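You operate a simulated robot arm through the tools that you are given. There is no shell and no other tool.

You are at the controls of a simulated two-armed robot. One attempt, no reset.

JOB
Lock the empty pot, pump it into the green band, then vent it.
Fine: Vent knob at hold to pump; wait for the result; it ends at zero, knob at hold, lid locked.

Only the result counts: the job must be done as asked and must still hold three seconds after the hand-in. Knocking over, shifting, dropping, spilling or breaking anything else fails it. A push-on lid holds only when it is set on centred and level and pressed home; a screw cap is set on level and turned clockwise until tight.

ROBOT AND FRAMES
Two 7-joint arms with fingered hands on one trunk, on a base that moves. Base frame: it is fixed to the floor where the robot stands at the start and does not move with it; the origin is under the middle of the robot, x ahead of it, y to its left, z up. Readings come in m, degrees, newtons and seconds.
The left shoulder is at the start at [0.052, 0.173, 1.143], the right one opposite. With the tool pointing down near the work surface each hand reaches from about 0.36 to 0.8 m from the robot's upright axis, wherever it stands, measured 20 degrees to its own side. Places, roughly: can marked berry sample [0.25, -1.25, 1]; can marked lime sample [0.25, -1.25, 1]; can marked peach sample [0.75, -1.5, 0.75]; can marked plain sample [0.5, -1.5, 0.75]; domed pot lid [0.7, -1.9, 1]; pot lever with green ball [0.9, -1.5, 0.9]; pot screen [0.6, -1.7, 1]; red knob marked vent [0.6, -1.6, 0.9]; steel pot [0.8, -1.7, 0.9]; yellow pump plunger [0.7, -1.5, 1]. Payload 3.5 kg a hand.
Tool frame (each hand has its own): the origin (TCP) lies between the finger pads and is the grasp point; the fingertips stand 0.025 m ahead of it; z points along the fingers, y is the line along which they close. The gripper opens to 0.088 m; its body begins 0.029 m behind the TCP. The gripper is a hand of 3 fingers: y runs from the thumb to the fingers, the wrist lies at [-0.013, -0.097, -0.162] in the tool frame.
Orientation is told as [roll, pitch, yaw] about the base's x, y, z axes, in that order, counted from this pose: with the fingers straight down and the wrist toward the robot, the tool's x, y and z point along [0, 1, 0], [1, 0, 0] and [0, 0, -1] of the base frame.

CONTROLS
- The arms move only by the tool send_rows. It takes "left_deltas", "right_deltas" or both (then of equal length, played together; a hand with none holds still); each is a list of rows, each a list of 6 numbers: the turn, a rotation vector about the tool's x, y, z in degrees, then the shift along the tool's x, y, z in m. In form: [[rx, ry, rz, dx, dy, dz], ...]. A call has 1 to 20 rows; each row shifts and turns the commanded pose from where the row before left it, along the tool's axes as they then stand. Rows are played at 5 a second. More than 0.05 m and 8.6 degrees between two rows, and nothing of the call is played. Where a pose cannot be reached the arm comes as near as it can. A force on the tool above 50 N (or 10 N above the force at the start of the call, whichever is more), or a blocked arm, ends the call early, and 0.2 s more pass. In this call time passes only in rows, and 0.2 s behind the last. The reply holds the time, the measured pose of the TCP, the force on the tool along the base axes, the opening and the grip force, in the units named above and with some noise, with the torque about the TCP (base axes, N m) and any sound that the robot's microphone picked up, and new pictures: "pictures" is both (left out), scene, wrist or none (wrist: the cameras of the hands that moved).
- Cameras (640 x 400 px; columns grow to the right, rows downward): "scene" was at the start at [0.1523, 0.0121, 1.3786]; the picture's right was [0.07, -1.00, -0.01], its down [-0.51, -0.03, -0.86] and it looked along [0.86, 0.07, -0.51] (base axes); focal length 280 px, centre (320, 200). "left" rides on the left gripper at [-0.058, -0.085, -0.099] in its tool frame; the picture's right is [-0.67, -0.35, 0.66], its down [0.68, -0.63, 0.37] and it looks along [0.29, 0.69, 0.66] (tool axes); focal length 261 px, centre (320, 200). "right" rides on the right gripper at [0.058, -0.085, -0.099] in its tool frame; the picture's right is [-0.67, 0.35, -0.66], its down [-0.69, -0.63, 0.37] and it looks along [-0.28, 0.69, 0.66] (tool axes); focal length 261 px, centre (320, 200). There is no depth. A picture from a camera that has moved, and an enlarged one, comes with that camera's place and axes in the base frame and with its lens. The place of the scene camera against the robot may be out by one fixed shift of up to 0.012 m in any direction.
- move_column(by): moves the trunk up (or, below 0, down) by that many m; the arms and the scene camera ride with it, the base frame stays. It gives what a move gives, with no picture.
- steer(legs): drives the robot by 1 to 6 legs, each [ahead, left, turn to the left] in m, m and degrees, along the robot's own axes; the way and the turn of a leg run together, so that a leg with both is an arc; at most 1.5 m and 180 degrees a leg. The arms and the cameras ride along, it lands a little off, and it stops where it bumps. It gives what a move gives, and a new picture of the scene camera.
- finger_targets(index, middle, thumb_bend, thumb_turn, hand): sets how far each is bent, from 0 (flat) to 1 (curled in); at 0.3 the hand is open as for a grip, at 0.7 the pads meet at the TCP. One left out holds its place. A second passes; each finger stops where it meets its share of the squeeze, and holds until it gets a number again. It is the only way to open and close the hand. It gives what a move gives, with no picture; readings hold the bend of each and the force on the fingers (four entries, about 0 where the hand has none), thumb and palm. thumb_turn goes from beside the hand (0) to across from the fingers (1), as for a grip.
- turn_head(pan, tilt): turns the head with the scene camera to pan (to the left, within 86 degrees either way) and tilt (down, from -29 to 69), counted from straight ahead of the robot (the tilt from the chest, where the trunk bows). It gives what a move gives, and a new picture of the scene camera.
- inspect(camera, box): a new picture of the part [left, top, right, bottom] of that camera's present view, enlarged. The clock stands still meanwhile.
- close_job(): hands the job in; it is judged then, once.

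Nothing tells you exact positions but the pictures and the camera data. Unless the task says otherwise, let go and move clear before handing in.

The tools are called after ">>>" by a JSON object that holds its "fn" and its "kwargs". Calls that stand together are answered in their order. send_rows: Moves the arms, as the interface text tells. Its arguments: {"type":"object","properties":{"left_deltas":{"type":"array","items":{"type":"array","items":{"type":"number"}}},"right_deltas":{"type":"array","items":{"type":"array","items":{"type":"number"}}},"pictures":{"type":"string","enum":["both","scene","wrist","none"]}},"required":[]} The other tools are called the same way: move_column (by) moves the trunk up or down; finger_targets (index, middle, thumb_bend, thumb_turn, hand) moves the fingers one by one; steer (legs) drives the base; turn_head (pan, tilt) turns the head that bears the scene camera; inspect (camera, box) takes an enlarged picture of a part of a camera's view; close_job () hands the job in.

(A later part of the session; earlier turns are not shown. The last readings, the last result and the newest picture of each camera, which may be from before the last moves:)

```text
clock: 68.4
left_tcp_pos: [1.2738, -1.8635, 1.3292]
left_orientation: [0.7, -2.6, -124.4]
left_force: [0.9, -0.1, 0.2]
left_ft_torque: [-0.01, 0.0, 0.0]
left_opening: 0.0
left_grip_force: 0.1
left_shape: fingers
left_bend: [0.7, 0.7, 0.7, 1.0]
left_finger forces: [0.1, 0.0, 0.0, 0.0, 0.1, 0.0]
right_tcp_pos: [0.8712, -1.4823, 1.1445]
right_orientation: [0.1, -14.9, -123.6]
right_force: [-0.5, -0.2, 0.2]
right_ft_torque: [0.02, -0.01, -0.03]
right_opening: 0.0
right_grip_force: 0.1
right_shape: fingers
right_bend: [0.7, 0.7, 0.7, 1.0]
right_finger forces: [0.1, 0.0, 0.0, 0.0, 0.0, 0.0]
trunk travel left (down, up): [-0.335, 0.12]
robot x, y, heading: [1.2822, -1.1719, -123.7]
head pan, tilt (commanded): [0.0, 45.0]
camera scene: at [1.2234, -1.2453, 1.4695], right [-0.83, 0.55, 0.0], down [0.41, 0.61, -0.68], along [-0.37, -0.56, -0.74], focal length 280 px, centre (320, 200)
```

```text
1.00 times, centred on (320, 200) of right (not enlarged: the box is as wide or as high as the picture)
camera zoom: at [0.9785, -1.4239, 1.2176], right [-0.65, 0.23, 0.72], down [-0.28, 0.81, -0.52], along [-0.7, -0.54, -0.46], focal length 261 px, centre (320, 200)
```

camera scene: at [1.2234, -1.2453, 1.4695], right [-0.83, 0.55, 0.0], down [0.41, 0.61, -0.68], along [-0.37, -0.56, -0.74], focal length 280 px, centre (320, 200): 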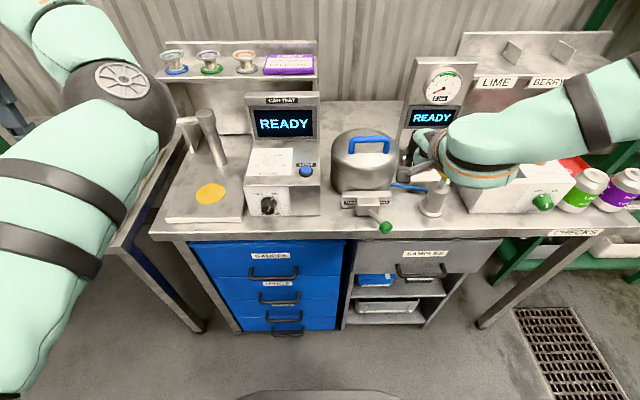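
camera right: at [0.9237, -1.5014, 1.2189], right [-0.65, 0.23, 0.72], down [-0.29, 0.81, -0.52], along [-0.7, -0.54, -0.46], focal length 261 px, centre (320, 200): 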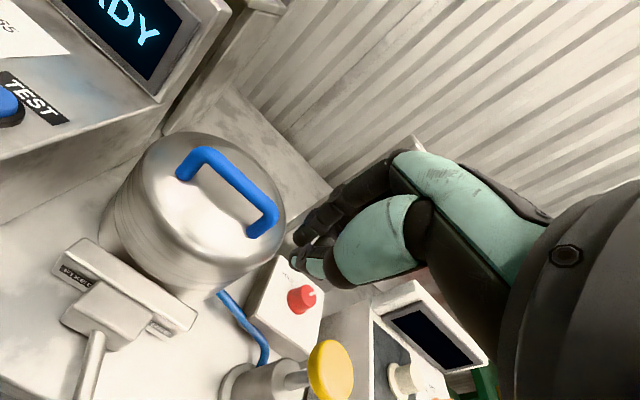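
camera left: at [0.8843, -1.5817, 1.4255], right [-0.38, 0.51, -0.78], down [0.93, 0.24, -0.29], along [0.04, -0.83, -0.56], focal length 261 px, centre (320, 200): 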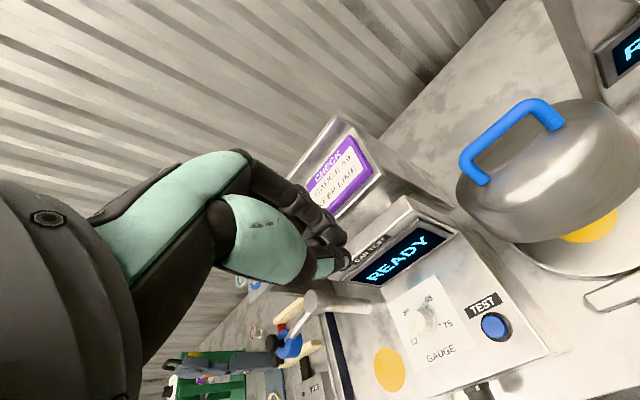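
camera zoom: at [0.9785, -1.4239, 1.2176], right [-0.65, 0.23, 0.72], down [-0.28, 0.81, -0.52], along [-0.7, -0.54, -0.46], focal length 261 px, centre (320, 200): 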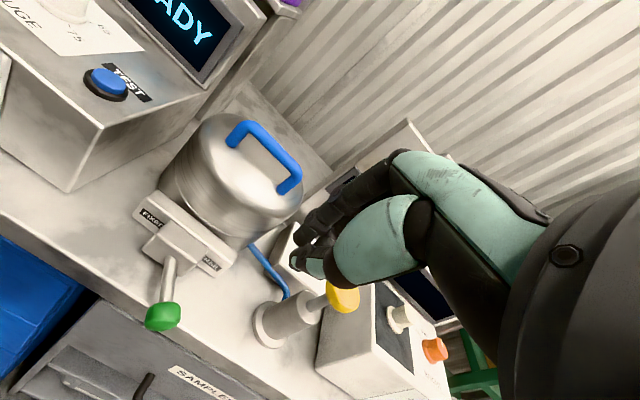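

The ball is confirmed near [0.857, -1.513, 0.90]. I'll lower the closed right fingertips just to its right.

>>> {"fn": "send_rows", "kwargs": {"right_deltas": [[0, 0, 0, -0.0235, 0.0162, 0.0044], [0, 0, 0, -0.0235, 0.0162, 0.0044], [0, 0, 0, 0, -0.0097, 0.0363], [0, 0, 0, 0, -0.0097, 0.0363], [0, 0, 0, 0, -0.0097, 0.0363], [0, 0, 0, 0, -0.0097, 0.0363], [0, 0, 0, 0, -0.0097, 0.0363]], "pictures": "both"}}

```text
clock: 70.0
left_tcp_pos: [1.2755, -1.8599, 1.3306]
left_orientation: [0.7, -2.7, -124.4]
left_force: [0.2, -0.1, 0.8]
left_ft_torque: [0.0, -0.01, 0.03]
left_opening: 0.0
left_grip_force: 0.0
left_shape: fingers
left_bend: [0.7, 0.7, 0.7, 1.0]
left_finger forces: [0.1, 0.1, 0.0, 0.0, 0.0, 0.0]
right_tcp_pos: [0.8153, -1.4801, 1.0987]
right_orientation: [0.0, -15.0, -123.7]
right_force: [0.0, 0.6, -0.4]
right_ft_torque: [-0.03, 0.0, -0.01]
right_opening: 0.0
right_grip_force: 0.0
right_shape: fingers
right_bend: [0.7, 0.7, 0.7, 1.0]
right_finger forces: [0.0, 0.0, 0.0, 0.1, 0.0, 0.1]
right hand out of reach, approached as far as the arm can: row 4, 5, 6, 7
trunk travel left (down, up): [-0.335, 0.12]
robot x, y, heading: [1.2811, -1.1703, -123.8]
head pan, tilt (commanded): [0.0, 45.0]
camera scene: at [1.2255, -1.2422, 1.4699], right [-0.83, 0.55, 0.0], down [0.41, 0.61, -0.68], along [-0.38, -0.56, -0.73], focal length 280 px, centre (320, 200)
camera right: at [0.9226, -1.4228, 1.1715], right [-0.65, 0.23, 0.72], down [-0.29, 0.81, -0.52], along [-0.7, -0.54, -0.46], focal length 261 px, centre (320, 200)
```

scene: 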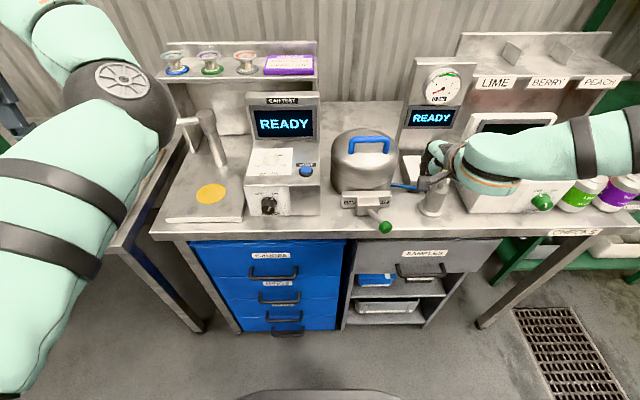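
right: 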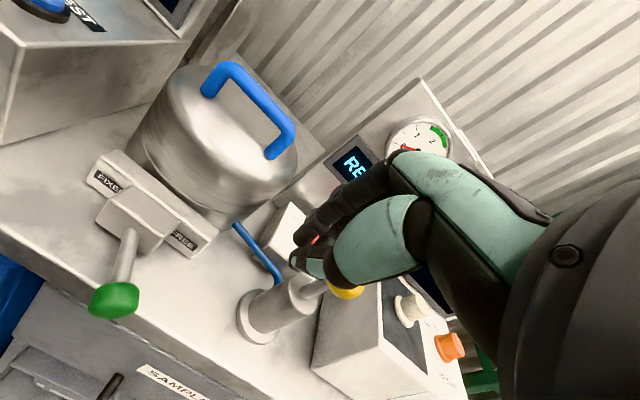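

With the trunk this high the hand can't get low enough. I'll pull the left hand back from over the left-hand equipment, raise the right hand a bit, and lower the trunk so both stay clear.

>>> {"fn": "send_rows", "kwargs": {"left_deltas": [[0, 0, 0, 0, -0.03, 0], [0, 0, 0, 0, -0.03, 0], [0, 0, 0, 0, -0.03, 0], [0, 0, 0, 0, -0.03, 0]], "right_deltas": [[0, 0, 0, 0, 0.0065, -0.0241], [0, 0, 0, 0, 0.0065, -0.0241], [0, 0, 0, 0, 0, 0], [0, 0, 0, 0, 0, 0]], "pictures": "scene"}}

```text
clock: 71.0
left_tcp_pos: [1.3447, -1.7621, 1.3255]
left_orientation: [0.7, -2.9, -124.4]
left_force: [-0.8, 0.5, 0.4]
left_ft_torque: [-0.01, 0.0, -0.01]
left_opening: 0.0
left_grip_force: 0.0
left_shape: fingers
left_bend: [0.7, 0.7, 0.7, 1.0]
left_finger forces: [0.1, 0.0, 0.1, 0.0, 0.0, 0.0]
right_tcp_pos: [0.8159, -1.48, 1.1481]
right_orientation: [0.1, -15.1, -123.7]
right_force: [-0.3, 0.9, -0.4]
right_ft_torque: [0.02, -0.02, -0.01]
right_opening: 0.0002
right_grip_force: 0.1
right_shape: fingers
right_bend: [0.7, 0.7, 0.7, 1.0]
right_finger forces: [0.0, 0.0, 0.0, 0.0, 0.0, 0.1]
trunk travel left (down, up): [-0.335, 0.12]
robot x, y, heading: [1.2795, -1.1749, -123.9]
head pan, tilt (commanded): [0.0, 45.0]
camera scene: at [1.2258, -1.241, 1.47], right [-0.83, 0.55, 0.0], down [0.41, 0.61, -0.68], along [-0.38, -0.57, -0.73], focal length 280 px, centre (320, 200)
```

scene: 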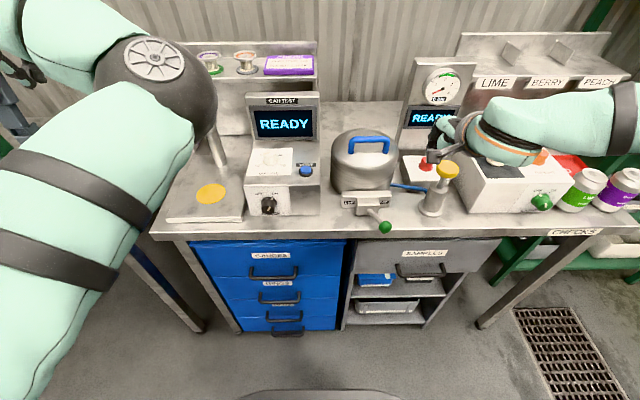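

Both hands are clear of things below. Lowering the trunk now.

>>> {"fn": "move_column", "kwargs": {"by": -0.22}}

>>> {"fn": "turn_head", "kwargs": {"pan": -10, "tilt": 40}}

>>> {"fn": "inspect", "kwargs": {"camera": "right", "box": [0, 0, 640, 400]}}

```text
clock: 73.1
left_tcp_pos: [1.3577, -1.7732, 1.053]
left_orientation: [1.5, 6.0, -121.4]
left_force: [0.3, 0.5, 0.4]
left_ft_torque: [-0.02, 0.04, 0.0]
left_opening: 0.0002
left_grip_force: 0.1
left_shape: fingers
left_bend: [0.7, 0.7, 0.7, 1.0]
left_finger forces: [0.0, 0.0, 0.0, 0.0, 0.0, 0.0]
right_tcp_pos: [0.8151, -1.4831, 0.9249]
right_orientation: [0.1, -14.6, -123.7]
right_force: [-0.1, 0.2, -0.2]
right_ft_torque: [0.0, 0.02, 0.01]
right_opening: 0.0
right_grip_force: 0.0
right_shape: fingers
right_bend: [0.7, 0.7, 0.7, 1.0]
right_finger forces: [0.0, 0.1, 0.0, 0.0, 0.0, 0.1]
trunk travel left (down, up): [-0.117, 0.337]
robot x, y, heading: [1.2851, -1.1681, -123.5]
head pan, tilt (commanded): [0.0, 45.0]
stopped: the arm was blocked; the commanded pose is now the measured one
```

```text
clock: 73.9
left_tcp_pos: [1.3568, -1.7712, 1.0538]
left_orientation: [1.6, 5.9, -121.5]
left_force: [-1.0, 0.4, -0.4]
left_ft_torque: [0.02, -0.01, -0.02]
left_opening: 0.0001
left_grip_force: 0.0
left_shape: fingers
left_bend: [0.7, 0.7, 0.7, 1.0]
left_finger forces: [0.0, 0.0, 0.0, 0.1, 0.1, 0.0]
right_tcp_pos: [0.816, -1.4829, 0.9258]
right_orientation: [0.2, -14.7, -123.7]
right_force: [-0.6, -0.9, 0.2]
right_ft_torque: [0.01, -0.02, -0.03]
right_opening: 0.0
right_grip_force: 0.0
right_shape: fingers
right_bend: [0.7, 0.7, 0.7, 1.0]
right_finger forces: [0.0, 0.0, 0.0, 0.0, 0.0, 0.1]
trunk travel left (down, up): [-0.117, 0.337]
robot x, y, heading: [1.2817, -1.171, -123.9]
head pan, tilt (commanded): [-10.0, 40.0]
camera scene: at [1.1405, -1.3434, 1.2105], right [-0.73, 0.68, 0.05], down [0.55, 0.63, -0.55], along [-0.4, -0.37, -0.84], focal length 280 px, centre (320, 200)
```

scene: 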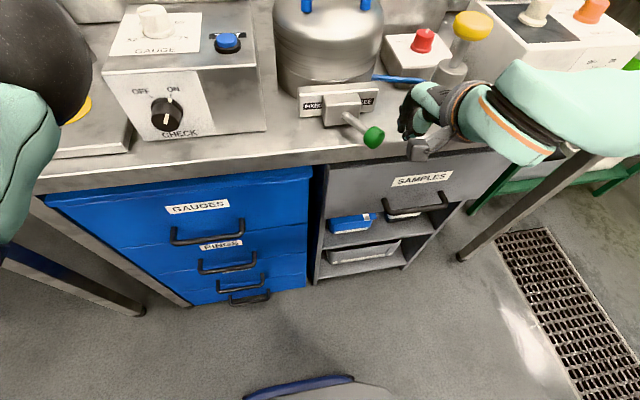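

```text
1.00 times, centred on (320, 200) of right (not enlarged: the box is as wide or as high as the picture)
camera zoom: at [0.9223, -1.4257, 1.0006], right [-0.65, 0.23, 0.72], down [-0.28, 0.81, -0.51], along [-0.7, -0.54, -0.46], focal length 261 px, centre (320, 200)
```

zoom: 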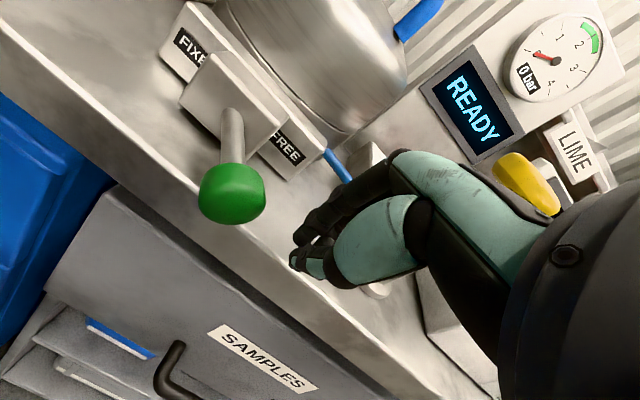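

The left arm was stopped near the left equipment as the trunk lowered (it also bows forward). I need to check that the left elbow isn't touching anything.

>>> {"fn": "turn_head", "kwargs": {"pan": 35, "tilt": 25}}

>>> {"fn": "inspect", "kwargs": {"camera": "left", "box": [0, 0, 640, 400]}}

```text
clock: 75.0
left_tcp_pos: [1.3573, -1.7716, 1.052]
left_orientation: [1.5, 6.0, -121.5]
left_force: [-0.4, 0.0, 0.1]
left_ft_torque: [0.02, -0.01, 0.01]
left_opening: 0.0003
left_grip_force: 0.1
left_shape: fingers
left_bend: [0.7, 0.7, 0.7, 1.0]
left_finger forces: [0.0, 0.1, 0.1, 0.1, 0.1, 0.1]
right_tcp_pos: [0.8146, -1.4831, 0.9265]
right_orientation: [0.2, -14.7, -123.7]
right_force: [-0.1, 0.2, 0.3]
right_ft_torque: [-0.01, -0.03, -0.01]
right_opening: 0.0
right_grip_force: 0.0
right_shape: fingers
right_bend: [0.7, 0.7, 0.7, 1.0]
right_finger forces: [0.0, 0.0, 0.0, 0.0, 0.1, 0.0]
trunk travel left (down, up): [-0.117, 0.337]
robot x, y, heading: [1.2831, -1.1726, -123.6]
head pan, tilt (commanded): [35.0, 25.0]
camera scene: at [1.1971, -1.3802, 1.2352], right [-0.99, 0.0, -0.17], down [0.13, 0.63, -0.76], along [0.11, -0.77, -0.62], focal length 280 px, centre (320, 200)
```

scene: 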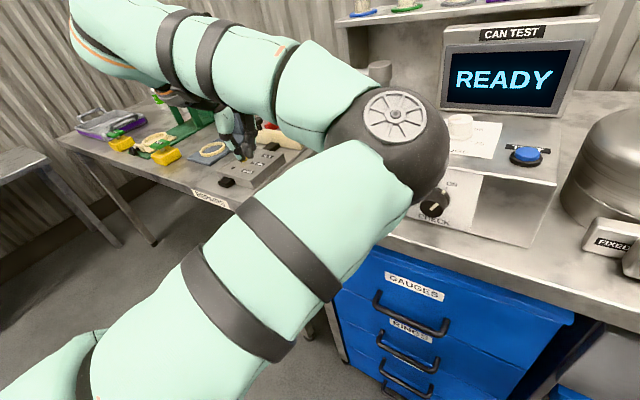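

```text
1.00 times, centred on (320, 200) of left (not enlarged: the box is as wide or as high as the picture)
camera zoom: at [1.3441, -1.6764, 1.1604], right [-0.34, 0.69, -0.63], down [0.94, 0.2, -0.28], along [-0.07, -0.69, -0.72], focal length 261 px, centre (320, 200)
```

zoom: 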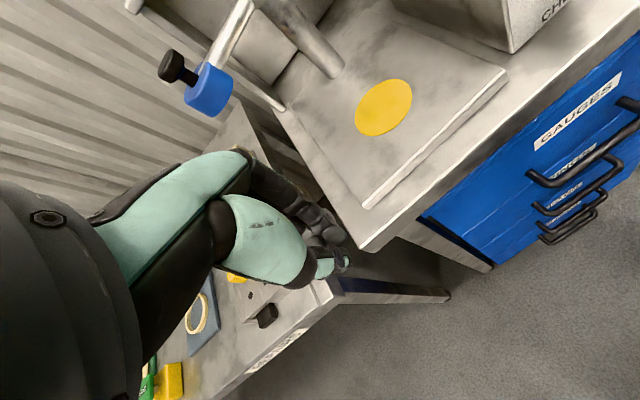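

Nothing is touching: the left elbow hangs in front of the bench edge and the forces are zero. The right fingertips are just right of the green ball; I'll now push the lever toward FIXED.

>>> {"fn": "turn_head", "kwargs": {"pan": -10, "tilt": 25}}

>>> {"fn": "send_rows", "kwargs": {"right_deltas": [[0, 0, 0, 0, -0.002, 0.008], [0, 0, 0, 0.012, -0.001, 0], [0, 0, 0, 0.012, -0.001, 0], [0, 0, 0, 0.012, -0.002, 0], [0, 0, 0, 0.012, -0.002, 0], [0, 0, 0, 0.012, -0.001, 0]], "pictures": "both"}}

```text
clock: 76.1
left_tcp_pos: [1.3574, -1.771, 1.0548]
left_orientation: [1.6, 5.9, -121.5]
left_force: [0.1, -0.4, 0.1]
left_ft_torque: [0.02, 0.0, 0.01]
left_opening: 0.0
left_grip_force: 0.1
left_shape: fingers
left_bend: [0.7, 0.7, 0.7, 1.0]
left_finger forces: [0.0, 0.1, 0.0, 0.1, 0.0, 0.0]
right_tcp_pos: [0.8151, -1.483, 0.9262]
right_orientation: [0.2, -14.7, -123.7]
right_force: [0.1, -0.2, 0.0]
right_ft_torque: [0.01, 0.03, -0.02]
right_opening: 0.0
right_grip_force: 0.2
right_shape: fingers
right_bend: [0.7, 0.7, 0.7, 1.0]
right_finger forces: [0.0, 0.0, 0.0, 0.1, 0.0, 0.1]
trunk travel left (down, up): [-0.117, 0.337]
robot x, y, heading: [1.2854, -1.1719, -123.8]
head pan, tilt (commanded): [-10.0, 25.0]
camera scene: at [1.1318, -1.3542, 1.2307], right [-0.73, 0.68, 0.05], down [0.43, 0.51, -0.74], along [-0.53, -0.52, -0.67], focal length 280 px, centre (320, 200)
```

scene: 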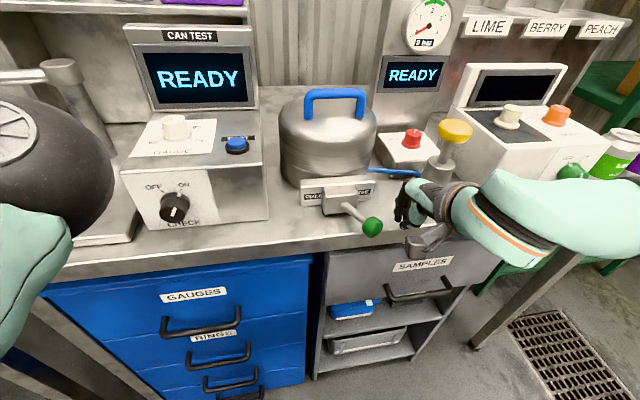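

```text
clock: 77.5
left_tcp_pos: [1.3573, -1.7711, 1.0537]
left_orientation: [1.5, 5.9, -121.5]
left_force: [-0.3, 0.6, -0.3]
left_ft_torque: [0.0, 0.01, 0.01]
left_opening: 0.0
left_grip_force: 0.1
left_shape: fingers
left_bend: [0.7, 0.7, 0.7, 1.0]
left_finger forces: [0.0, 0.1, 0.0, 0.0, 0.0, 0.1]
right_tcp_pos: [0.8685, -1.512, 0.9157]
right_orientation: [0.0, -14.8, -123.6]
right_force: [0.9, 2.1, 0.4]
right_ft_torque: [0.03, 0.02, -0.01]
right_opening: 0.0005
right_grip_force: 0.9
right_shape: fingers
right_bend: [0.7, 0.7, 0.68, 1.0]
right_finger forces: [0.2, 0.0, 0.1, 0.0, 1.6, 0.0]
trunk travel left (down, up): [-0.117, 0.337]
robot x, y, heading: [1.2826, -1.1712, -123.6]
head pan, tilt (commanded): [-10.0, 25.0]
camera scene: at [1.132, -1.3541, 1.2307], right [-0.73, 0.68, 0.05], down [0.43, 0.51, -0.74], along [-0.53, -0.52, -0.67], focal length 280 px, centre (320, 200)
camera right: at [0.9761, -1.4541, 0.9897], right [-0.65, 0.23, 0.72], down [-0.28, 0.81, -0.51], along [-0.7, -0.54, -0.46], focal length 261 px, centre (320, 200)
```

scene: 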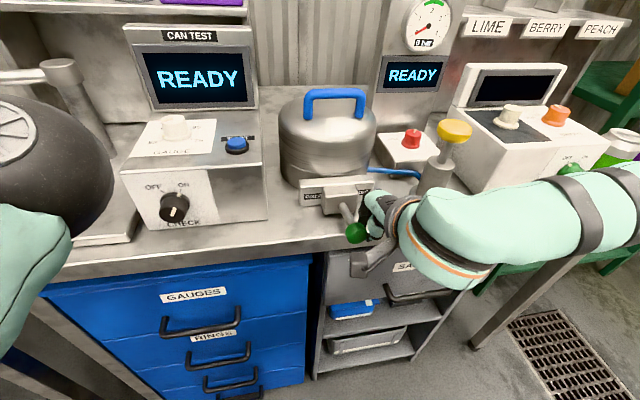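
right: 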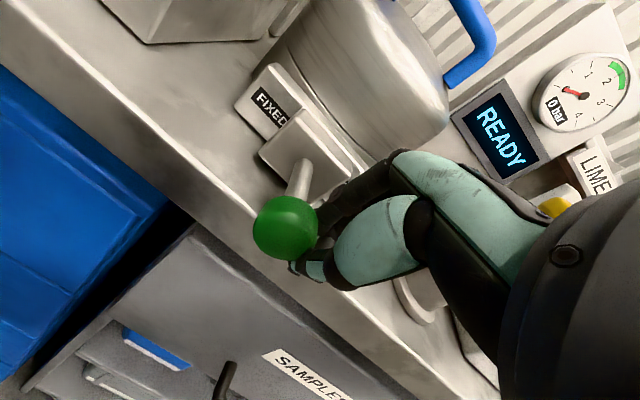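

The lever swings easily with about 2 N. I'll continue pushing left to FIXED.

>>> {"fn": "send_rows", "kwargs": {"right_deltas": [[0, 0, 0, 0.012, -0.001, 0], [0, 0, 0, 0.012, 0, 0], [0, 0, 0, 0.012, 0.001, 0], [0, 0, 0, 0.012, 0.001, 0], [0, 0, 0, 0.012, 0.002, 0]], "pictures": "both"}}

```text
clock: 78.8
left_tcp_pos: [1.3516, -1.7678, 1.0569]
left_orientation: [1.9, 5.7, -121.7]
left_force: [-0.4, 0.5, -0.7]
left_ft_torque: [0.02, 0.0, 0.01]
left_opening: 0.0
left_grip_force: 0.0
left_shape: fingers
left_bend: [0.7, 0.7, 0.7, 1.0]
left_finger forces: [0.0, 0.1, 0.1, 0.0, 0.1, 0.1]
right_tcp_pos: [0.9054, -1.5385, 0.9175]
right_orientation: [0.0, -14.4, -125.3]
right_force: [-32.6, 29.1, 10.8]
right_ft_torque: [0.11, 0.32, -0.49]
right_opening: 0.0
right_grip_force: 23.1
right_shape: fingers
right_bend: [0.7, 0.7, 0.7, 1.0]
right_finger forces: [45.5, 0.0, 0.0, 0.0, 0.0, 0.1]
trunk travel left (down, up): [-0.117, 0.337]
robot x, y, heading: [1.2852, -1.1678, -124.1]
head pan, tilt (commanded): [-10.0, 25.0]
stopped in row 5 (right hand): the force on the tool passed its limit at 53 N (the readings are from after the stop); the commanded pose is now the measured one
camera scene: at [1.1271, -1.3479, 1.2314], right [-0.72, 0.69, 0.05], down [0.43, 0.51, -0.74], along [-0.54, -0.52, -0.67], focal length 280 px, centre (320, 200)
camera right: at [1.0146, -1.4846, 0.9913], right [-0.65, 0.24, 0.72], down [-0.26, 0.82, -0.51], along [-0.72, -0.52, -0.47], focal length 261 px, centre (320, 200)
```

scene: 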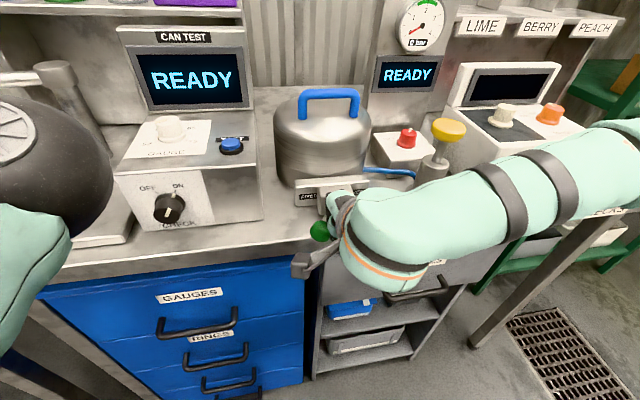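
right: 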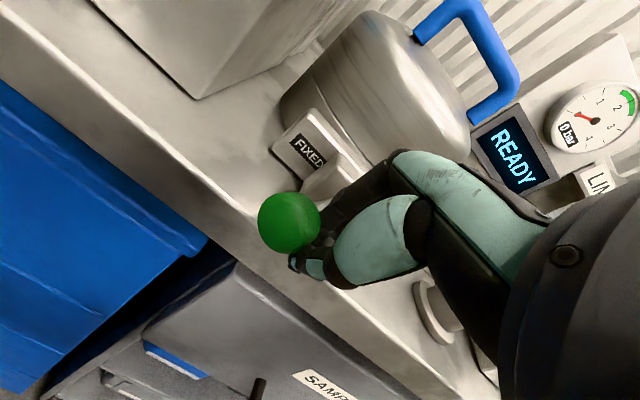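

The push met a firm stop at about 53 N, which should be the lever's FIXED end. I'll back the hand off and look.

>>> {"fn": "send_rows", "kwargs": {"right_deltas": [[0, 0, 0, -0.015, -0.005, 0], [0, 0, 0, -0.03, -0.01, -0.01], [0, 0, 0, -0.03, -0.01, -0.03], [0, 0, 0, -0.03, -0.01, -0.04]], "pictures": "both"}}

>>> {"fn": "inspect", "kwargs": {"camera": "scene", "box": [250, 60, 460, 260]}}

```text
refused: row 4 steps farther than a row can; nothing moved
```

```text
2.00 times, centred on (355, 160) of scene
camera zoom: at [1.1271, -1.3479, 1.2314], right [-0.72, 0.69, 0.05], down [0.43, 0.51, -0.74], along [-0.54, -0.52, -0.67], focal length 560 px, centre (250, 280)
```

zoom: 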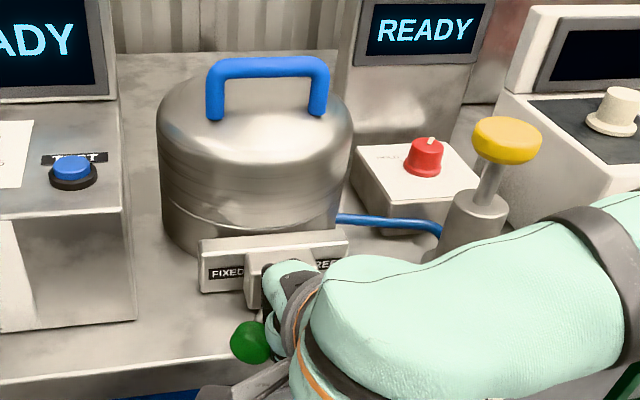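

>>> {"fn": "send_rows", "kwargs": {"right_deltas": [[0, 0, 0, -0.015, -0.005, 0], [0, 0, 0, -0.03, -0.01, -0.01], [0, 0, 0, -0.025, -0.01, -0.03], [0, 0, 0, -0.025, -0.01, -0.035]], "pictures": "both"}}

>>> {"fn": "inspect", "kwargs": {"camera": "scene", "box": [250, 60, 460, 260]}}

```text
clock: 79.8
left_tcp_pos: [1.3548, -1.7714, 1.0537]
left_orientation: [1.6, 5.9, -121.6]
left_force: [0.7, -0.2, 0.1]
left_ft_torque: [-0.01, -0.02, -0.03]
left_opening: 0.0
left_grip_force: 0.1
left_shape: fingers
left_bend: [0.7, 0.7, 0.7, 1.0]
left_finger forces: [0.0, 0.0, 0.0, 0.0, 0.0, 0.0]
right_tcp_pos: [0.8582, -1.4551, 0.9824]
right_orientation: [-0.2, -14.0, -124.6]
right_force: [0.4, 0.9, 0.0]
right_ft_torque: [0.05, -0.03, -0.02]
right_opening: 0.0002
right_grip_force: 0.1
right_shape: fingers
right_bend: [0.7, 0.7, 0.7, 1.0]
right_finger forces: [0.0, 0.0, 0.1, 0.0, 0.0, 0.1]
right hand out of reach, approached as far as the arm can: row 3, 4
trunk travel left (down, up): [-0.117, 0.337]
robot x, y, heading: [1.2804, -1.1731, -124.0]
head pan, tilt (commanded): [-10.0, 25.0]
camera scene: at [1.1293, -1.3528, 1.2306], right [-0.73, 0.69, 0.05], down [0.43, 0.51, -0.74], along [-0.54, -0.52, -0.67], focal length 280 px, centre (320, 200)
camera right: at [0.9655, -1.3999, 1.0574], right [-0.65, 0.23, 0.72], down [-0.27, 0.82, -0.51], along [-0.71, -0.53, -0.47], focal length 261 px, centre (320, 200)
```

scene: 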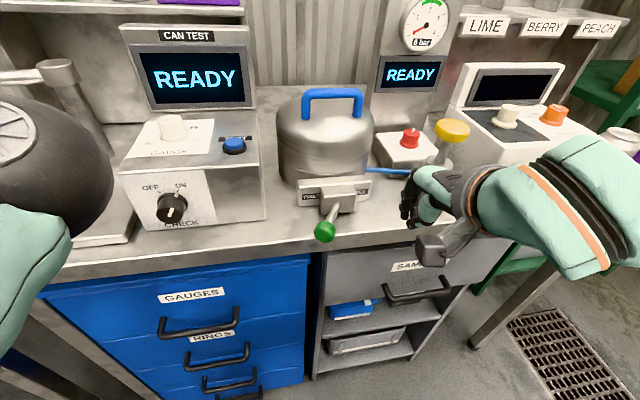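
right: 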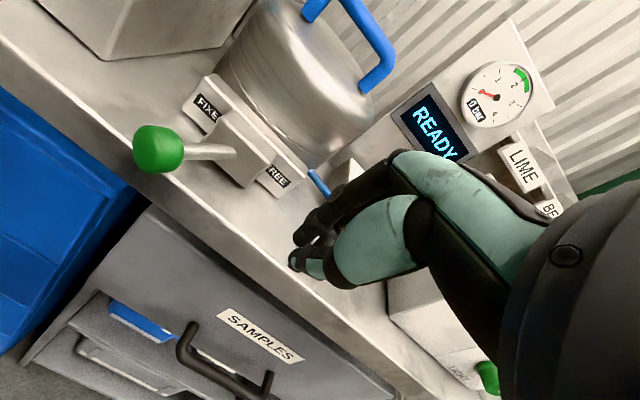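

```text
2.00 times, centred on (355, 160) of scene
camera zoom: at [1.1293, -1.3528, 1.2306], right [-0.73, 0.69, 0.05], down [0.43, 0.51, -0.74], along [-0.54, -0.52, -0.67], focal length 560 px, centre (250, 280)
```

zoom: 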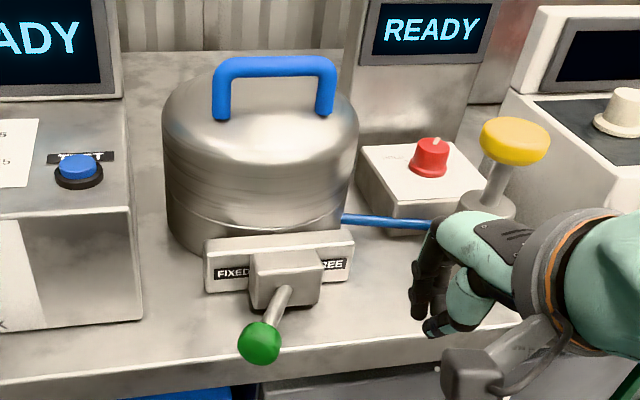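

The lever now points to the left (FIXED) side, symmetric with where it started, so the pot is locked. Before moving toward the knob I'll lift the left arm so its elbow doesn't swing into the CAN TEST box.

>>> {"fn": "send_rows", "kwargs": {"left_deltas": [[0, 0, 0, 0, 0, -0.04], [0, 0, 0, 0, 0, -0.04], [0, 0, 0, 0, 0, -0.04], [0, 0, 0, 0, 0, -0.04], [0, 0, 0, 0, 0, -0.04], [0, 0, 0, 0, 0, -0.04]], "right_deltas": [[0, 0, 0, 0, 0, -0.02], [0, 0, 0, 0, 0, -0.02], [0, 0, 0, 0, 0, -0.02], [0, 0, 0, 0, 0, -0.02], [0, 0, 0, 0, 0, 0], [0, 0, 0, 0, 0, 0]], "pictures": "scene"}}

```text
clock: 81.2
left_tcp_pos: [1.338, -1.7856, 1.2956]
left_orientation: [1.6, 5.8, -121.6]
left_force: [0.5, 0.5, 0.1]
left_ft_torque: [0.01, 0.01, 0.03]
left_opening: 0.0001
left_grip_force: 0.1
left_shape: fingers
left_bend: [0.7, 0.7, 0.7, 1.0]
left_finger forces: [0.1, 0.0, 0.0, 0.0, 0.1, 0.0]
right_tcp_pos: [0.8704, -1.4376, 1.0616]
right_orientation: [-0.2, -14.4, -124.4]
right_force: [0.1, 0.0, 0.5]
right_ft_torque: [-0.01, -0.01, 0.03]
right_opening: 0.0
right_grip_force: 0.0
right_shape: fingers
right_bend: [0.7, 0.7, 0.7, 1.0]
right_finger forces: [0.0, 0.1, 0.1, 0.0, 0.1, 0.1]
trunk travel left (down, up): [-0.117, 0.337]
robot x, y, heading: [1.2825, -1.1692, -123.9]
head pan, tilt (commanded): [-10.0, 25.0]
camera scene: at [1.1314, -1.3521, 1.2311], right [-0.73, 0.69, 0.05], down [0.43, 0.51, -0.74], along [-0.54, -0.52, -0.67], focal length 280 px, centre (320, 200)
```

scene: 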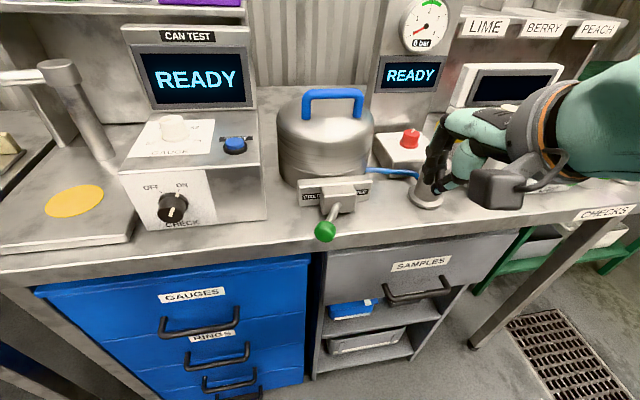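

>>> {"fn": "turn_head", "kwargs": {"pan": 40, "tilt": 10}}

```text
clock: 82.3
left_tcp_pos: [1.3376, -1.7862, 1.2949]
left_orientation: [1.6, 5.9, -121.8]
left_force: [0.1, 0.5, 0.0]
left_ft_torque: [-0.01, 0.0, -0.04]
left_opening: 0.0002
left_grip_force: 0.0
left_shape: fingers
left_bend: [0.7, 0.7, 0.7, 1.0]
left_finger forces: [0.0, 0.0, 0.0, 0.0, 0.0, 0.0]
right_tcp_pos: [0.8708, -1.438, 1.0602]
right_orientation: [-0.2, -14.4, -124.4]
right_force: [0.3, -0.8, -0.6]
right_ft_torque: [-0.03, -0.01, 0.02]
right_opening: 0.0002
right_grip_force: 0.2
right_shape: fingers
right_bend: [0.7, 0.7, 0.7, 1.0]
right_finger forces: [0.1, 0.1, 0.1, 0.0, 0.0, 0.0]
trunk travel left (down, up): [-0.117, 0.337]
robot x, y, heading: [1.2804, -1.1758, -123.8]
head pan, tilt (commanded): [40.0, 10.0]
camera scene: at [1.1998, -1.3858, 1.2597], right [-0.98, -0.08, -0.19], down [0.14, 0.41, -0.9], along [0.15, -0.91, -0.39], focal length 280 px, centre (320, 200)
```

scene: 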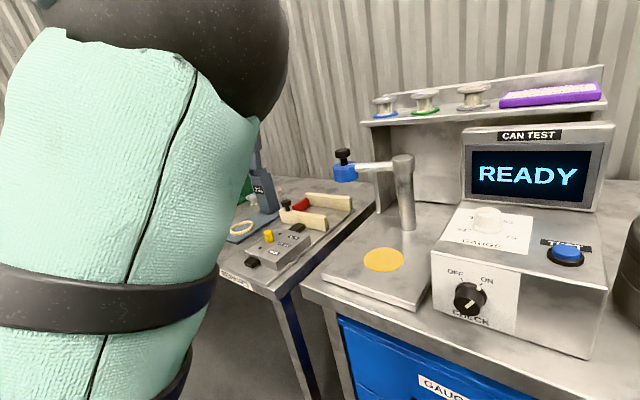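

The left elbow is now up high and close to my body, clear of everything. Now I'll look at the knob and plunger.

>>> {"fn": "turn_head", "kwargs": {"pan": -20, "tilt": 25}}

>>> {"fn": "inspect", "kwargs": {"camera": "scene", "box": [240, 60, 420, 220]}}

>>> {"fn": "inspect", "kwargs": {"camera": "right", "box": [0, 0, 640, 400]}}

```text
clock: 83.6
left_tcp_pos: [1.3373, -1.7864, 1.2938]
left_orientation: [1.5, 5.9, -121.7]
left_force: [0.5, 0.1, -0.8]
left_ft_torque: [0.0, 0.0, 0.0]
left_opening: 0.0001
left_grip_force: 0.0
left_shape: fingers
left_bend: [0.7, 0.7, 0.7, 1.0]
left_finger forces: [0.0, 0.0, 0.0, 0.0, 0.0, 0.0]
right_tcp_pos: [0.8702, -1.439, 1.0608]
right_orientation: [-0.2, -14.5, -124.4]
right_force: [-0.3, -0.9, 0.1]
right_ft_torque: [0.03, 0.0, 0.02]
right_opening: 0.0002
right_grip_force: 0.0
right_shape: fingers
right_bend: [0.7, 0.7, 0.7, 1.0]
right_finger forces: [0.0, 0.0, 0.0, 0.1, 0.0, 0.0]
trunk travel left (down, up): [-0.117, 0.337]
robot x, y, heading: [1.2815, -1.1726, -123.9]
head pan, tilt (commanded): [-20.0, 25.0]
camera scene: at [1.1199, -1.3412, 1.2319], right [-0.6, 0.79, 0.1], down [0.48, 0.46, -0.75], along [-0.64, -0.4, -0.65], focal length 280 px, centre (320, 200)
```

scene: 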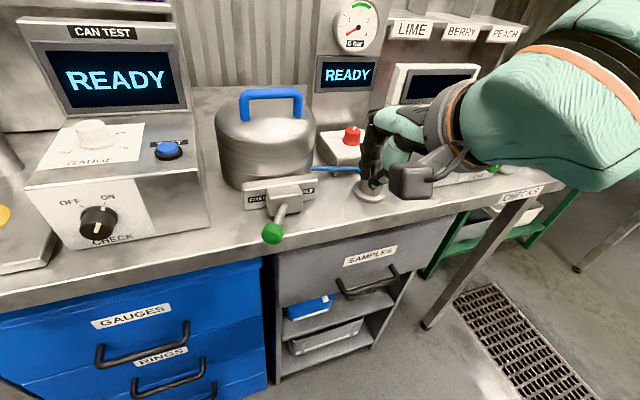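

```text
2.50 times, centred on (330, 140) of scene
camera zoom: at [1.1199, -1.3412, 1.2319], right [-0.6, 0.79, 0.1], down [0.48, 0.46, -0.75], along [-0.64, -0.4, -0.65], focal length 700 px, centre (295, 350)
```

zoom: 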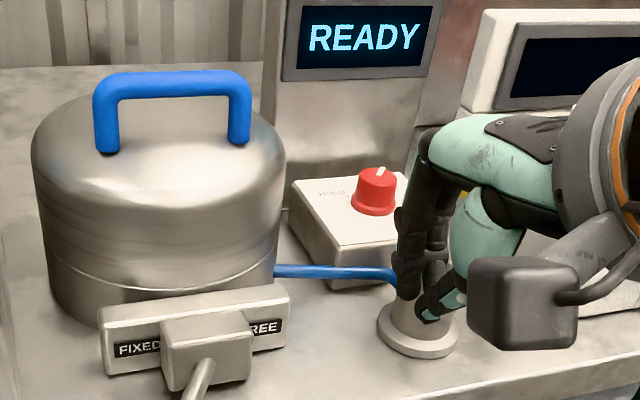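

```text
1.00 times, centred on (320, 200) of right (not enlarged: the box is as wide or as high as the picture)
camera zoom: at [0.9782, -1.3831, 1.1355], right [-0.65, 0.23, 0.72], down [-0.27, 0.82, -0.51], along [-0.71, -0.53, -0.47], focal length 261 px, centre (320, 200)
```

zoom: 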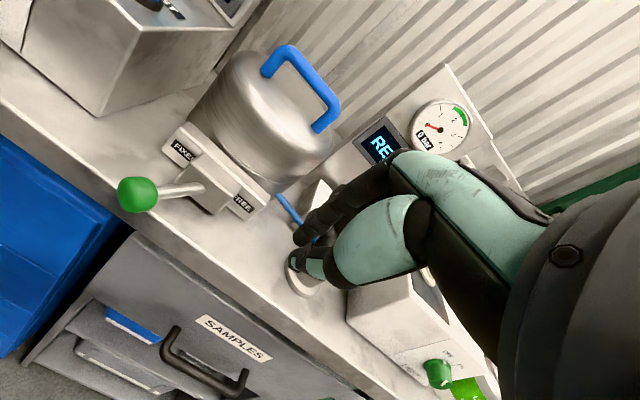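

I'll raise the right hand above the plunger's height, then drive so the knob and plunger are comfortably in front of the right arm.

>>> {"fn": "send_rows", "kwargs": {"right_deltas": [[0, 0, 0, 0, 0.01, -0.039], [0, 0, 0, 0, 0.01, -0.039], [7, 0, 0, 0, 0, -0.02], [7.5, 0, 0, 0, 0, -0.02]], "pictures": "none"}}

>>> {"fn": "steer", "kwargs": {"legs": [[0.0, -0.14, 0], [0.1, 0, 0]]}}

>>> {"fn": "inspect", "kwargs": {"camera": "right", "box": [0, 0, 640, 400]}}

```text
clock: 84.6
left_tcp_pos: [1.338, -1.7872, 1.2939]
left_orientation: [1.5, 6.0, -121.7]
left_force: [-0.4, 0.0, -0.5]
left_ft_torque: [-0.01, 0.0, 0.03]
left_opening: 0.0
left_grip_force: 0.1
left_shape: fingers
left_bend: [0.7, 0.7, 0.7, 1.0]
left_finger forces: [0.0, 0.1, 0.0, 0.0, 0.0, 0.0]
right_tcp_pos: [0.8752, -1.4321, 1.1835]
right_orientation: [-0.2, 0.3, -124.4]
right_force: [-0.4, 0.4, 0.8]
right_ft_torque: [0.0, 0.02, 0.02]
right_opening: 0.0002
right_grip_force: 0.0
right_shape: fingers
right_bend: [0.7, 0.7, 0.7, 1.0]
right_finger forces: [0.0, 0.0, 0.0, 0.0, 0.1, 0.1]
trunk travel left (down, up): [-0.117, 0.337]
robot x, y, heading: [1.2829, -1.1702, -123.7]
head pan, tilt (commanded): [-20.0, 25.0]
```

```text
clock: 86.7
left_tcp_pos: [1.1663, -1.795, 1.2939]
left_orientation: [1.6, 5.8, -121.5]
left_force: [-0.2, 0.4, 0.4]
left_ft_torque: [0.0, 0.0, -0.01]
left_opening: 0.0003
left_grip_force: 0.0
left_shape: fingers
left_bend: [0.7, 0.7, 0.7, 1.0]
left_finger forces: [0.0, 0.0, 0.0, 0.1, 0.0, 0.0]
right_tcp_pos: [0.7042, -1.4416, 1.1828]
right_orientation: [-0.1, 0.1, -124.3]
right_force: [-0.7, -0.2, -0.7]
right_ft_torque: [-0.03, -0.01, -0.02]
right_opening: 0.0
right_grip_force: 0.1
right_shape: fingers
right_bend: [0.7, 0.7, 0.7, 1.0]
right_finger forces: [0.1, 0.1, 0.0, 0.0, 0.0, 0.0]
trunk travel left (down, up): [-0.117, 0.337]
robot x, y, heading: [1.1113, -1.1752, -123.7]
head pan, tilt (commanded): [-20.0, 25.0]
camera scene: at [0.948, -1.35, 1.2321], right [-0.6, 0.79, 0.1], down [0.48, 0.46, -0.75], along [-0.64, -0.4, -0.65], focal length 280 px, centre (320, 200)
```

scene: 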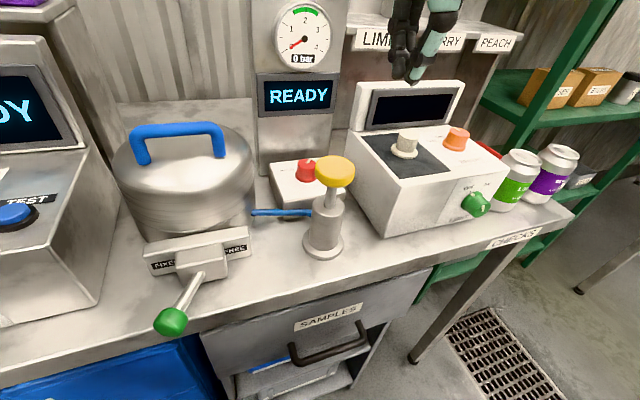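

```text
1.00 times, centred on (320, 200) of right (not enlarged: the box is as wide or as high as the picture)
camera zoom: at [0.7982, -1.4049, 1.2821], right [-0.75, 0.09, 0.66], down [-0.21, 0.91, -0.36], along [-0.63, -0.41, -0.66], focal length 261 px, centre (320, 200)
```

zoom: 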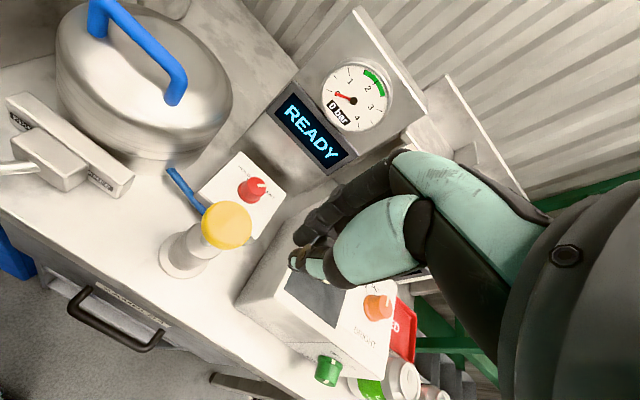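

I have a good view of both the knob and plunger now. I'll zoom in from both cameras to triangulate them.

>>> {"fn": "inspect", "kwargs": {"camera": "scene", "box": [250, 140, 370, 270]}}

>>> {"fn": "inspect", "kwargs": {"camera": "right", "box": [150, 140, 300, 290]}}

>>> {"fn": "inspect", "kwargs": {"camera": "right", "box": [210, 160, 290, 220]}}

>>> {"fn": "inspect", "kwargs": {"camera": "scene", "box": [260, 0, 350, 70]}}

```text
3.08 times, centred on (310, 205) of scene
camera zoom: at [0.948, -1.35, 1.2321], right [-0.6, 0.79, 0.1], down [0.48, 0.46, -0.75], along [-0.64, -0.4, -0.65], focal length 861 px, centre (351, 185)
```

zoom: 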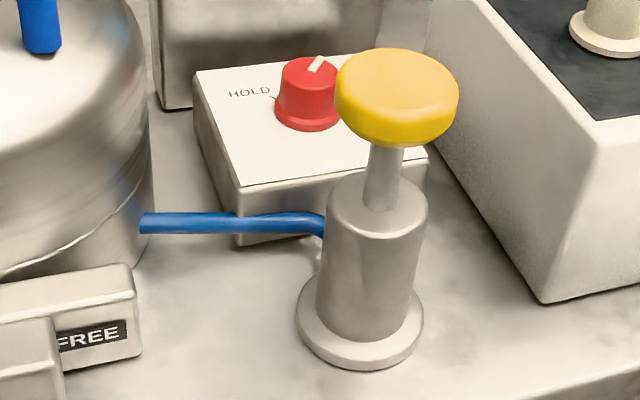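

```text
2.67 times, centred on (225, 215) of right
camera zoom: at [0.7982, -1.4049, 1.2821], right [-0.75, 0.09, 0.66], down [-0.21, 0.91, -0.36], along [-0.63, -0.41, -0.66], focal length 695 px, centre (573, 160)
```

zoom: 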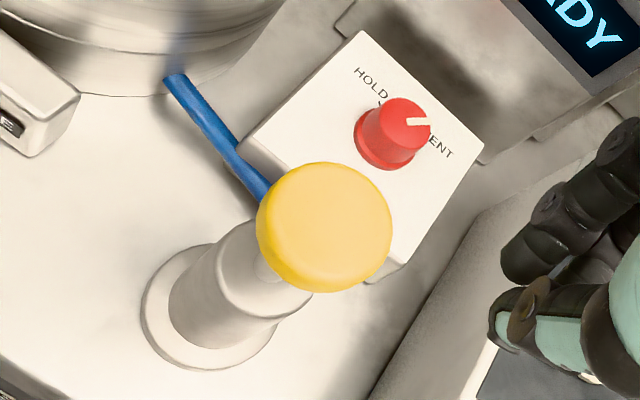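

```text
6.67 times, centred on (250, 190) of right
camera zoom: at [0.7982, -1.4049, 1.2821], right [-0.75, 0.09, 0.66], down [-0.21, 0.91, -0.36], along [-0.63, -0.41, -0.66], focal length 1738 px, centre (787, 267)
```

zoom: 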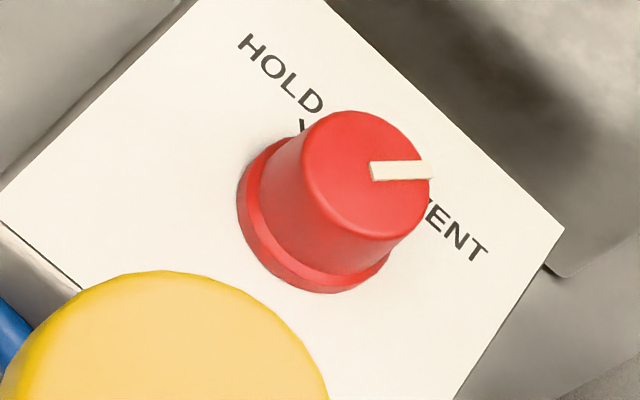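

```text
5.71 times, centred on (305, 35) of scene
camera zoom: at [0.948, -1.35, 1.2321], right [-0.6, 0.79, 0.1], down [0.48, 0.46, -0.75], along [-0.64, -0.4, -0.65], focal length 1600 px, centre (406, 1143)
```

zoom: 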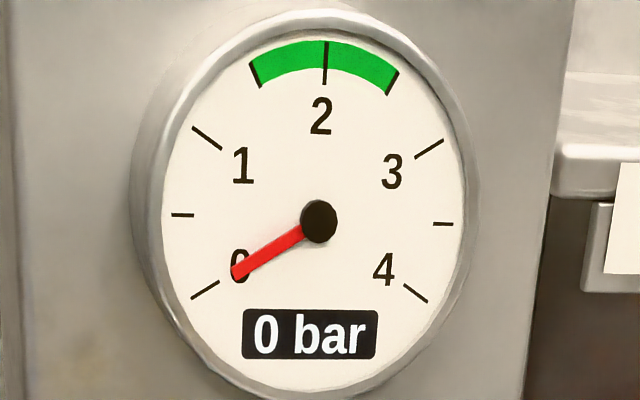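

Triangulated: knob top at about [0.6265, -1.598, 0.965]; plunger top at about [0.70, -1.50, 1.04]; the gauge's green band runs about 1.5 to 2.5 bar. The pointer is at VENT, so I'll partly open the right hand and move over the knob with the hand pre-turned clockwise, leaving room to turn counter-clockwise to HOLD.

>>> {"fn": "finger_targets", "kwargs": {"hand": "right", "index": 0.35, "middle": 0.35, "thumb_bend": 0.35, "thumb_turn": 1}}

>>> {"fn": "send_rows", "kwargs": {"right_deltas": [[0, 0, 0, 0.0057, 0.0433, 0.0], [0, 0, 0, 0.0057, 0.0433, 0.0], [0, 0, 0, 0.0057, 0.0433, 0.0], [0, 0, 0, 0.0057, 0.0433, 0.0], [0, 0, 8, 0, 0, 0], [0, 0, 8, 0, 0, 0], [0, 0, 8, 0, 0, 0], [0, 0, 8, 0, 0, 0], [0, 0, 8, 0, 0, 0]], "pictures": "both"}}

```text
clock: 87.7
left_tcp_pos: [1.1671, -1.7952, 1.2937]
left_orientation: [1.5, 5.8, -121.6]
left_force: [-1.7, -0.5, 0.2]
left_ft_torque: [0.01, 0.02, 0.0]
left_opening: 0.0
left_grip_force: 0.1
left_shape: fingers
left_bend: [0.7, 0.7, 0.7, 1.0]
left_finger forces: [0.0, 0.0, 0.1, 0.0, 0.0, 0.1]
right_tcp_pos: [0.7041, -1.4418, 1.1822]
right_orientation: [-0.2, 0.0, -124.2]
right_force: [1.0, 0.4, 0.6]
right_ft_torque: [-0.04, 0.03, 0.04]
right_opening: 0.0739
right_grip_force: 0.1
right_shape: fingers
right_bend: [0.35, 0.35, 0.35, 0.98]
right_finger forces: [0.0, 0.0, 0.0, 0.1, 0.0, 0.0]
trunk travel left (down, up): [-0.117, 0.337]
robot x, y, heading: [1.1071, -1.1802, -123.6]
head pan, tilt (commanded): [-20.0, 25.0]
```

```text
clock: 89.7
left_tcp_pos: [1.1672, -1.796, 1.2938]
left_orientation: [1.6, 6.0, -121.6]
left_force: [-0.1, 0.0, 0.7]
left_ft_torque: [0.03, -0.01, -0.02]
left_opening: 0.0001
left_grip_force: 0.1
left_shape: fingers
left_bend: [0.7, 0.7, 0.7, 1.0]
left_finger forces: [0.0, 0.0, 0.0, 0.0, 0.0, 0.0]
right_tcp_pos: [0.6254, -1.5984, 1.1832]
right_orientation: [-0.2, 0.1, -164.6]
right_force: [0.8, 0.1, -0.2]
right_ft_torque: [-0.02, -0.02, -0.01]
right_opening: 0.0738
right_grip_force: 0.1
right_shape: fingers
right_bend: [0.35, 0.35, 0.35, 0.98]
right_finger forces: [0.0, 0.0, 0.1, 0.0, 0.0, 0.1]
trunk travel left (down, up): [-0.117, 0.337]
robot x, y, heading: [1.1103, -1.1798, -123.7]
head pan, tilt (commanded): [-20.0, 25.0]
camera scene: at [0.9486, -1.3508, 1.2319], right [-0.6, 0.79, 0.1], down [0.48, 0.46, -0.75], along [-0.64, -0.4, -0.65], focal length 280 px, centre (320, 200)
camera right: at [0.7218, -1.6322, 1.2817], right [-0.51, 0.55, 0.66], down [0.42, 0.83, -0.36], along [-0.75, 0.09, -0.66], focal length 261 px, centre (320, 200)
```

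scene: 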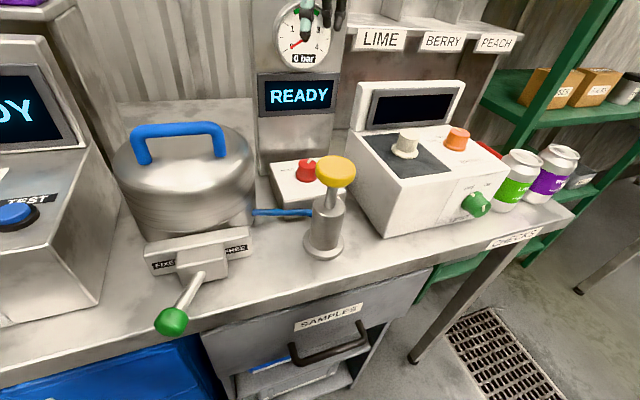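
right: 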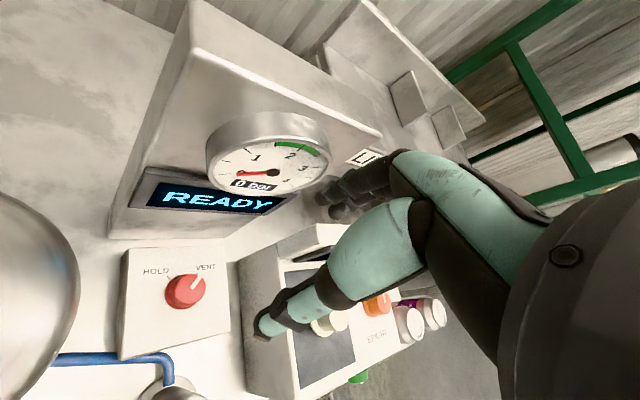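

The hand is above the knob, turned 40° clockwise, with the fingers open around it. I'll lower partway and verify the alignment.

>>> {"fn": "send_rows", "kwargs": {"right_deltas": [[0, 0, 0, 0.0036, 0.002, 0.038], [0, 0, 0, 0, 0, 0.038], [0, 0, 0, 0, 0, 0.038], [0, 0, 0, 0, 0, 0.038]], "pictures": "both"}}

>>> {"fn": "inspect", "kwargs": {"camera": "scene", "box": [240, 60, 380, 200]}}

```text
clock: 90.7
left_tcp_pos: [1.1663, -1.7958, 1.2935]
left_orientation: [1.7, 5.9, -121.5]
left_force: [-0.1, -0.3, -0.1]
left_ft_torque: [-0.02, -0.02, 0.02]
left_opening: 0.0
left_grip_force: 0.1
left_shape: fingers
left_bend: [0.7, 0.7, 0.7, 1.0]
left_finger forces: [0.0, 0.0, 0.0, 0.0, 0.0, 0.0]
right_tcp_pos: [0.6212, -1.6006, 1.0292]
right_orientation: [-0.2, 0.1, -164.2]
right_force: [0.1, 0.3, -1.0]
right_ft_torque: [0.04, 0.0, -0.03]
right_opening: 0.0741
right_grip_force: 0.1
right_shape: fingers
right_bend: [0.35, 0.35, 0.35, 0.98]
right_finger forces: [0.1, 0.1, 0.0, 0.0, 0.0, 0.1]
trunk travel left (down, up): [-0.117, 0.337]
robot x, y, heading: [1.11, -1.1792, -123.6]
head pan, tilt (commanded): [-20.0, 25.0]
camera scene: at [0.9475, -1.3509, 1.2317], right [-0.6, 0.79, 0.1], down [0.48, 0.46, -0.75], along [-0.64, -0.4, -0.66], focal length 280 px, centre (320, 200)
camera right: at [0.7177, -1.6349, 1.128], right [-0.52, 0.55, 0.66], down [0.42, 0.83, -0.36], along [-0.75, 0.09, -0.66], focal length 261 px, centre (320, 200)
```

scene: 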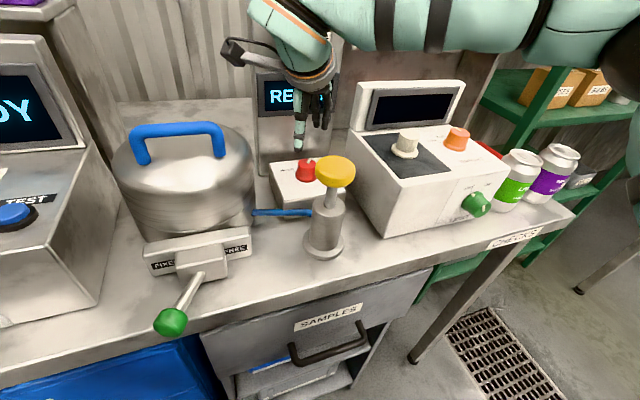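
right: 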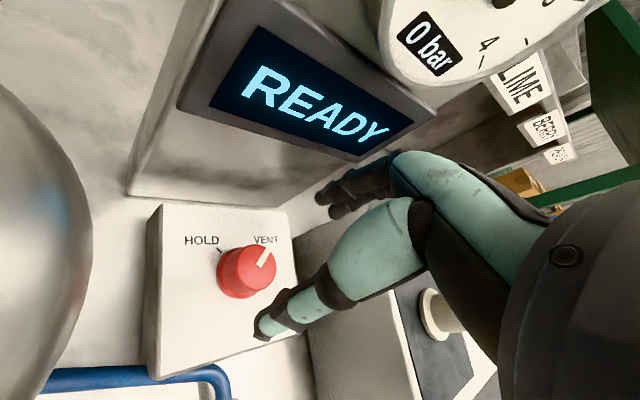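

```text
2.86 times, centred on (310, 130) of scene
camera zoom: at [0.9475, -1.3509, 1.2317], right [-0.6, 0.79, 0.1], down [0.48, 0.46, -0.75], along [-0.64, -0.4, -0.66], focal length 800 px, centre (349, 400)
```

zoom: 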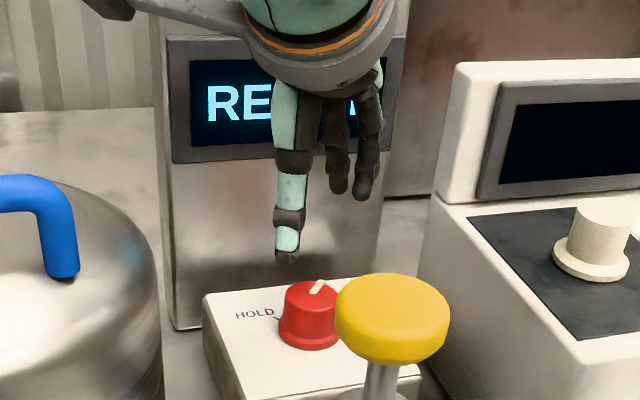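

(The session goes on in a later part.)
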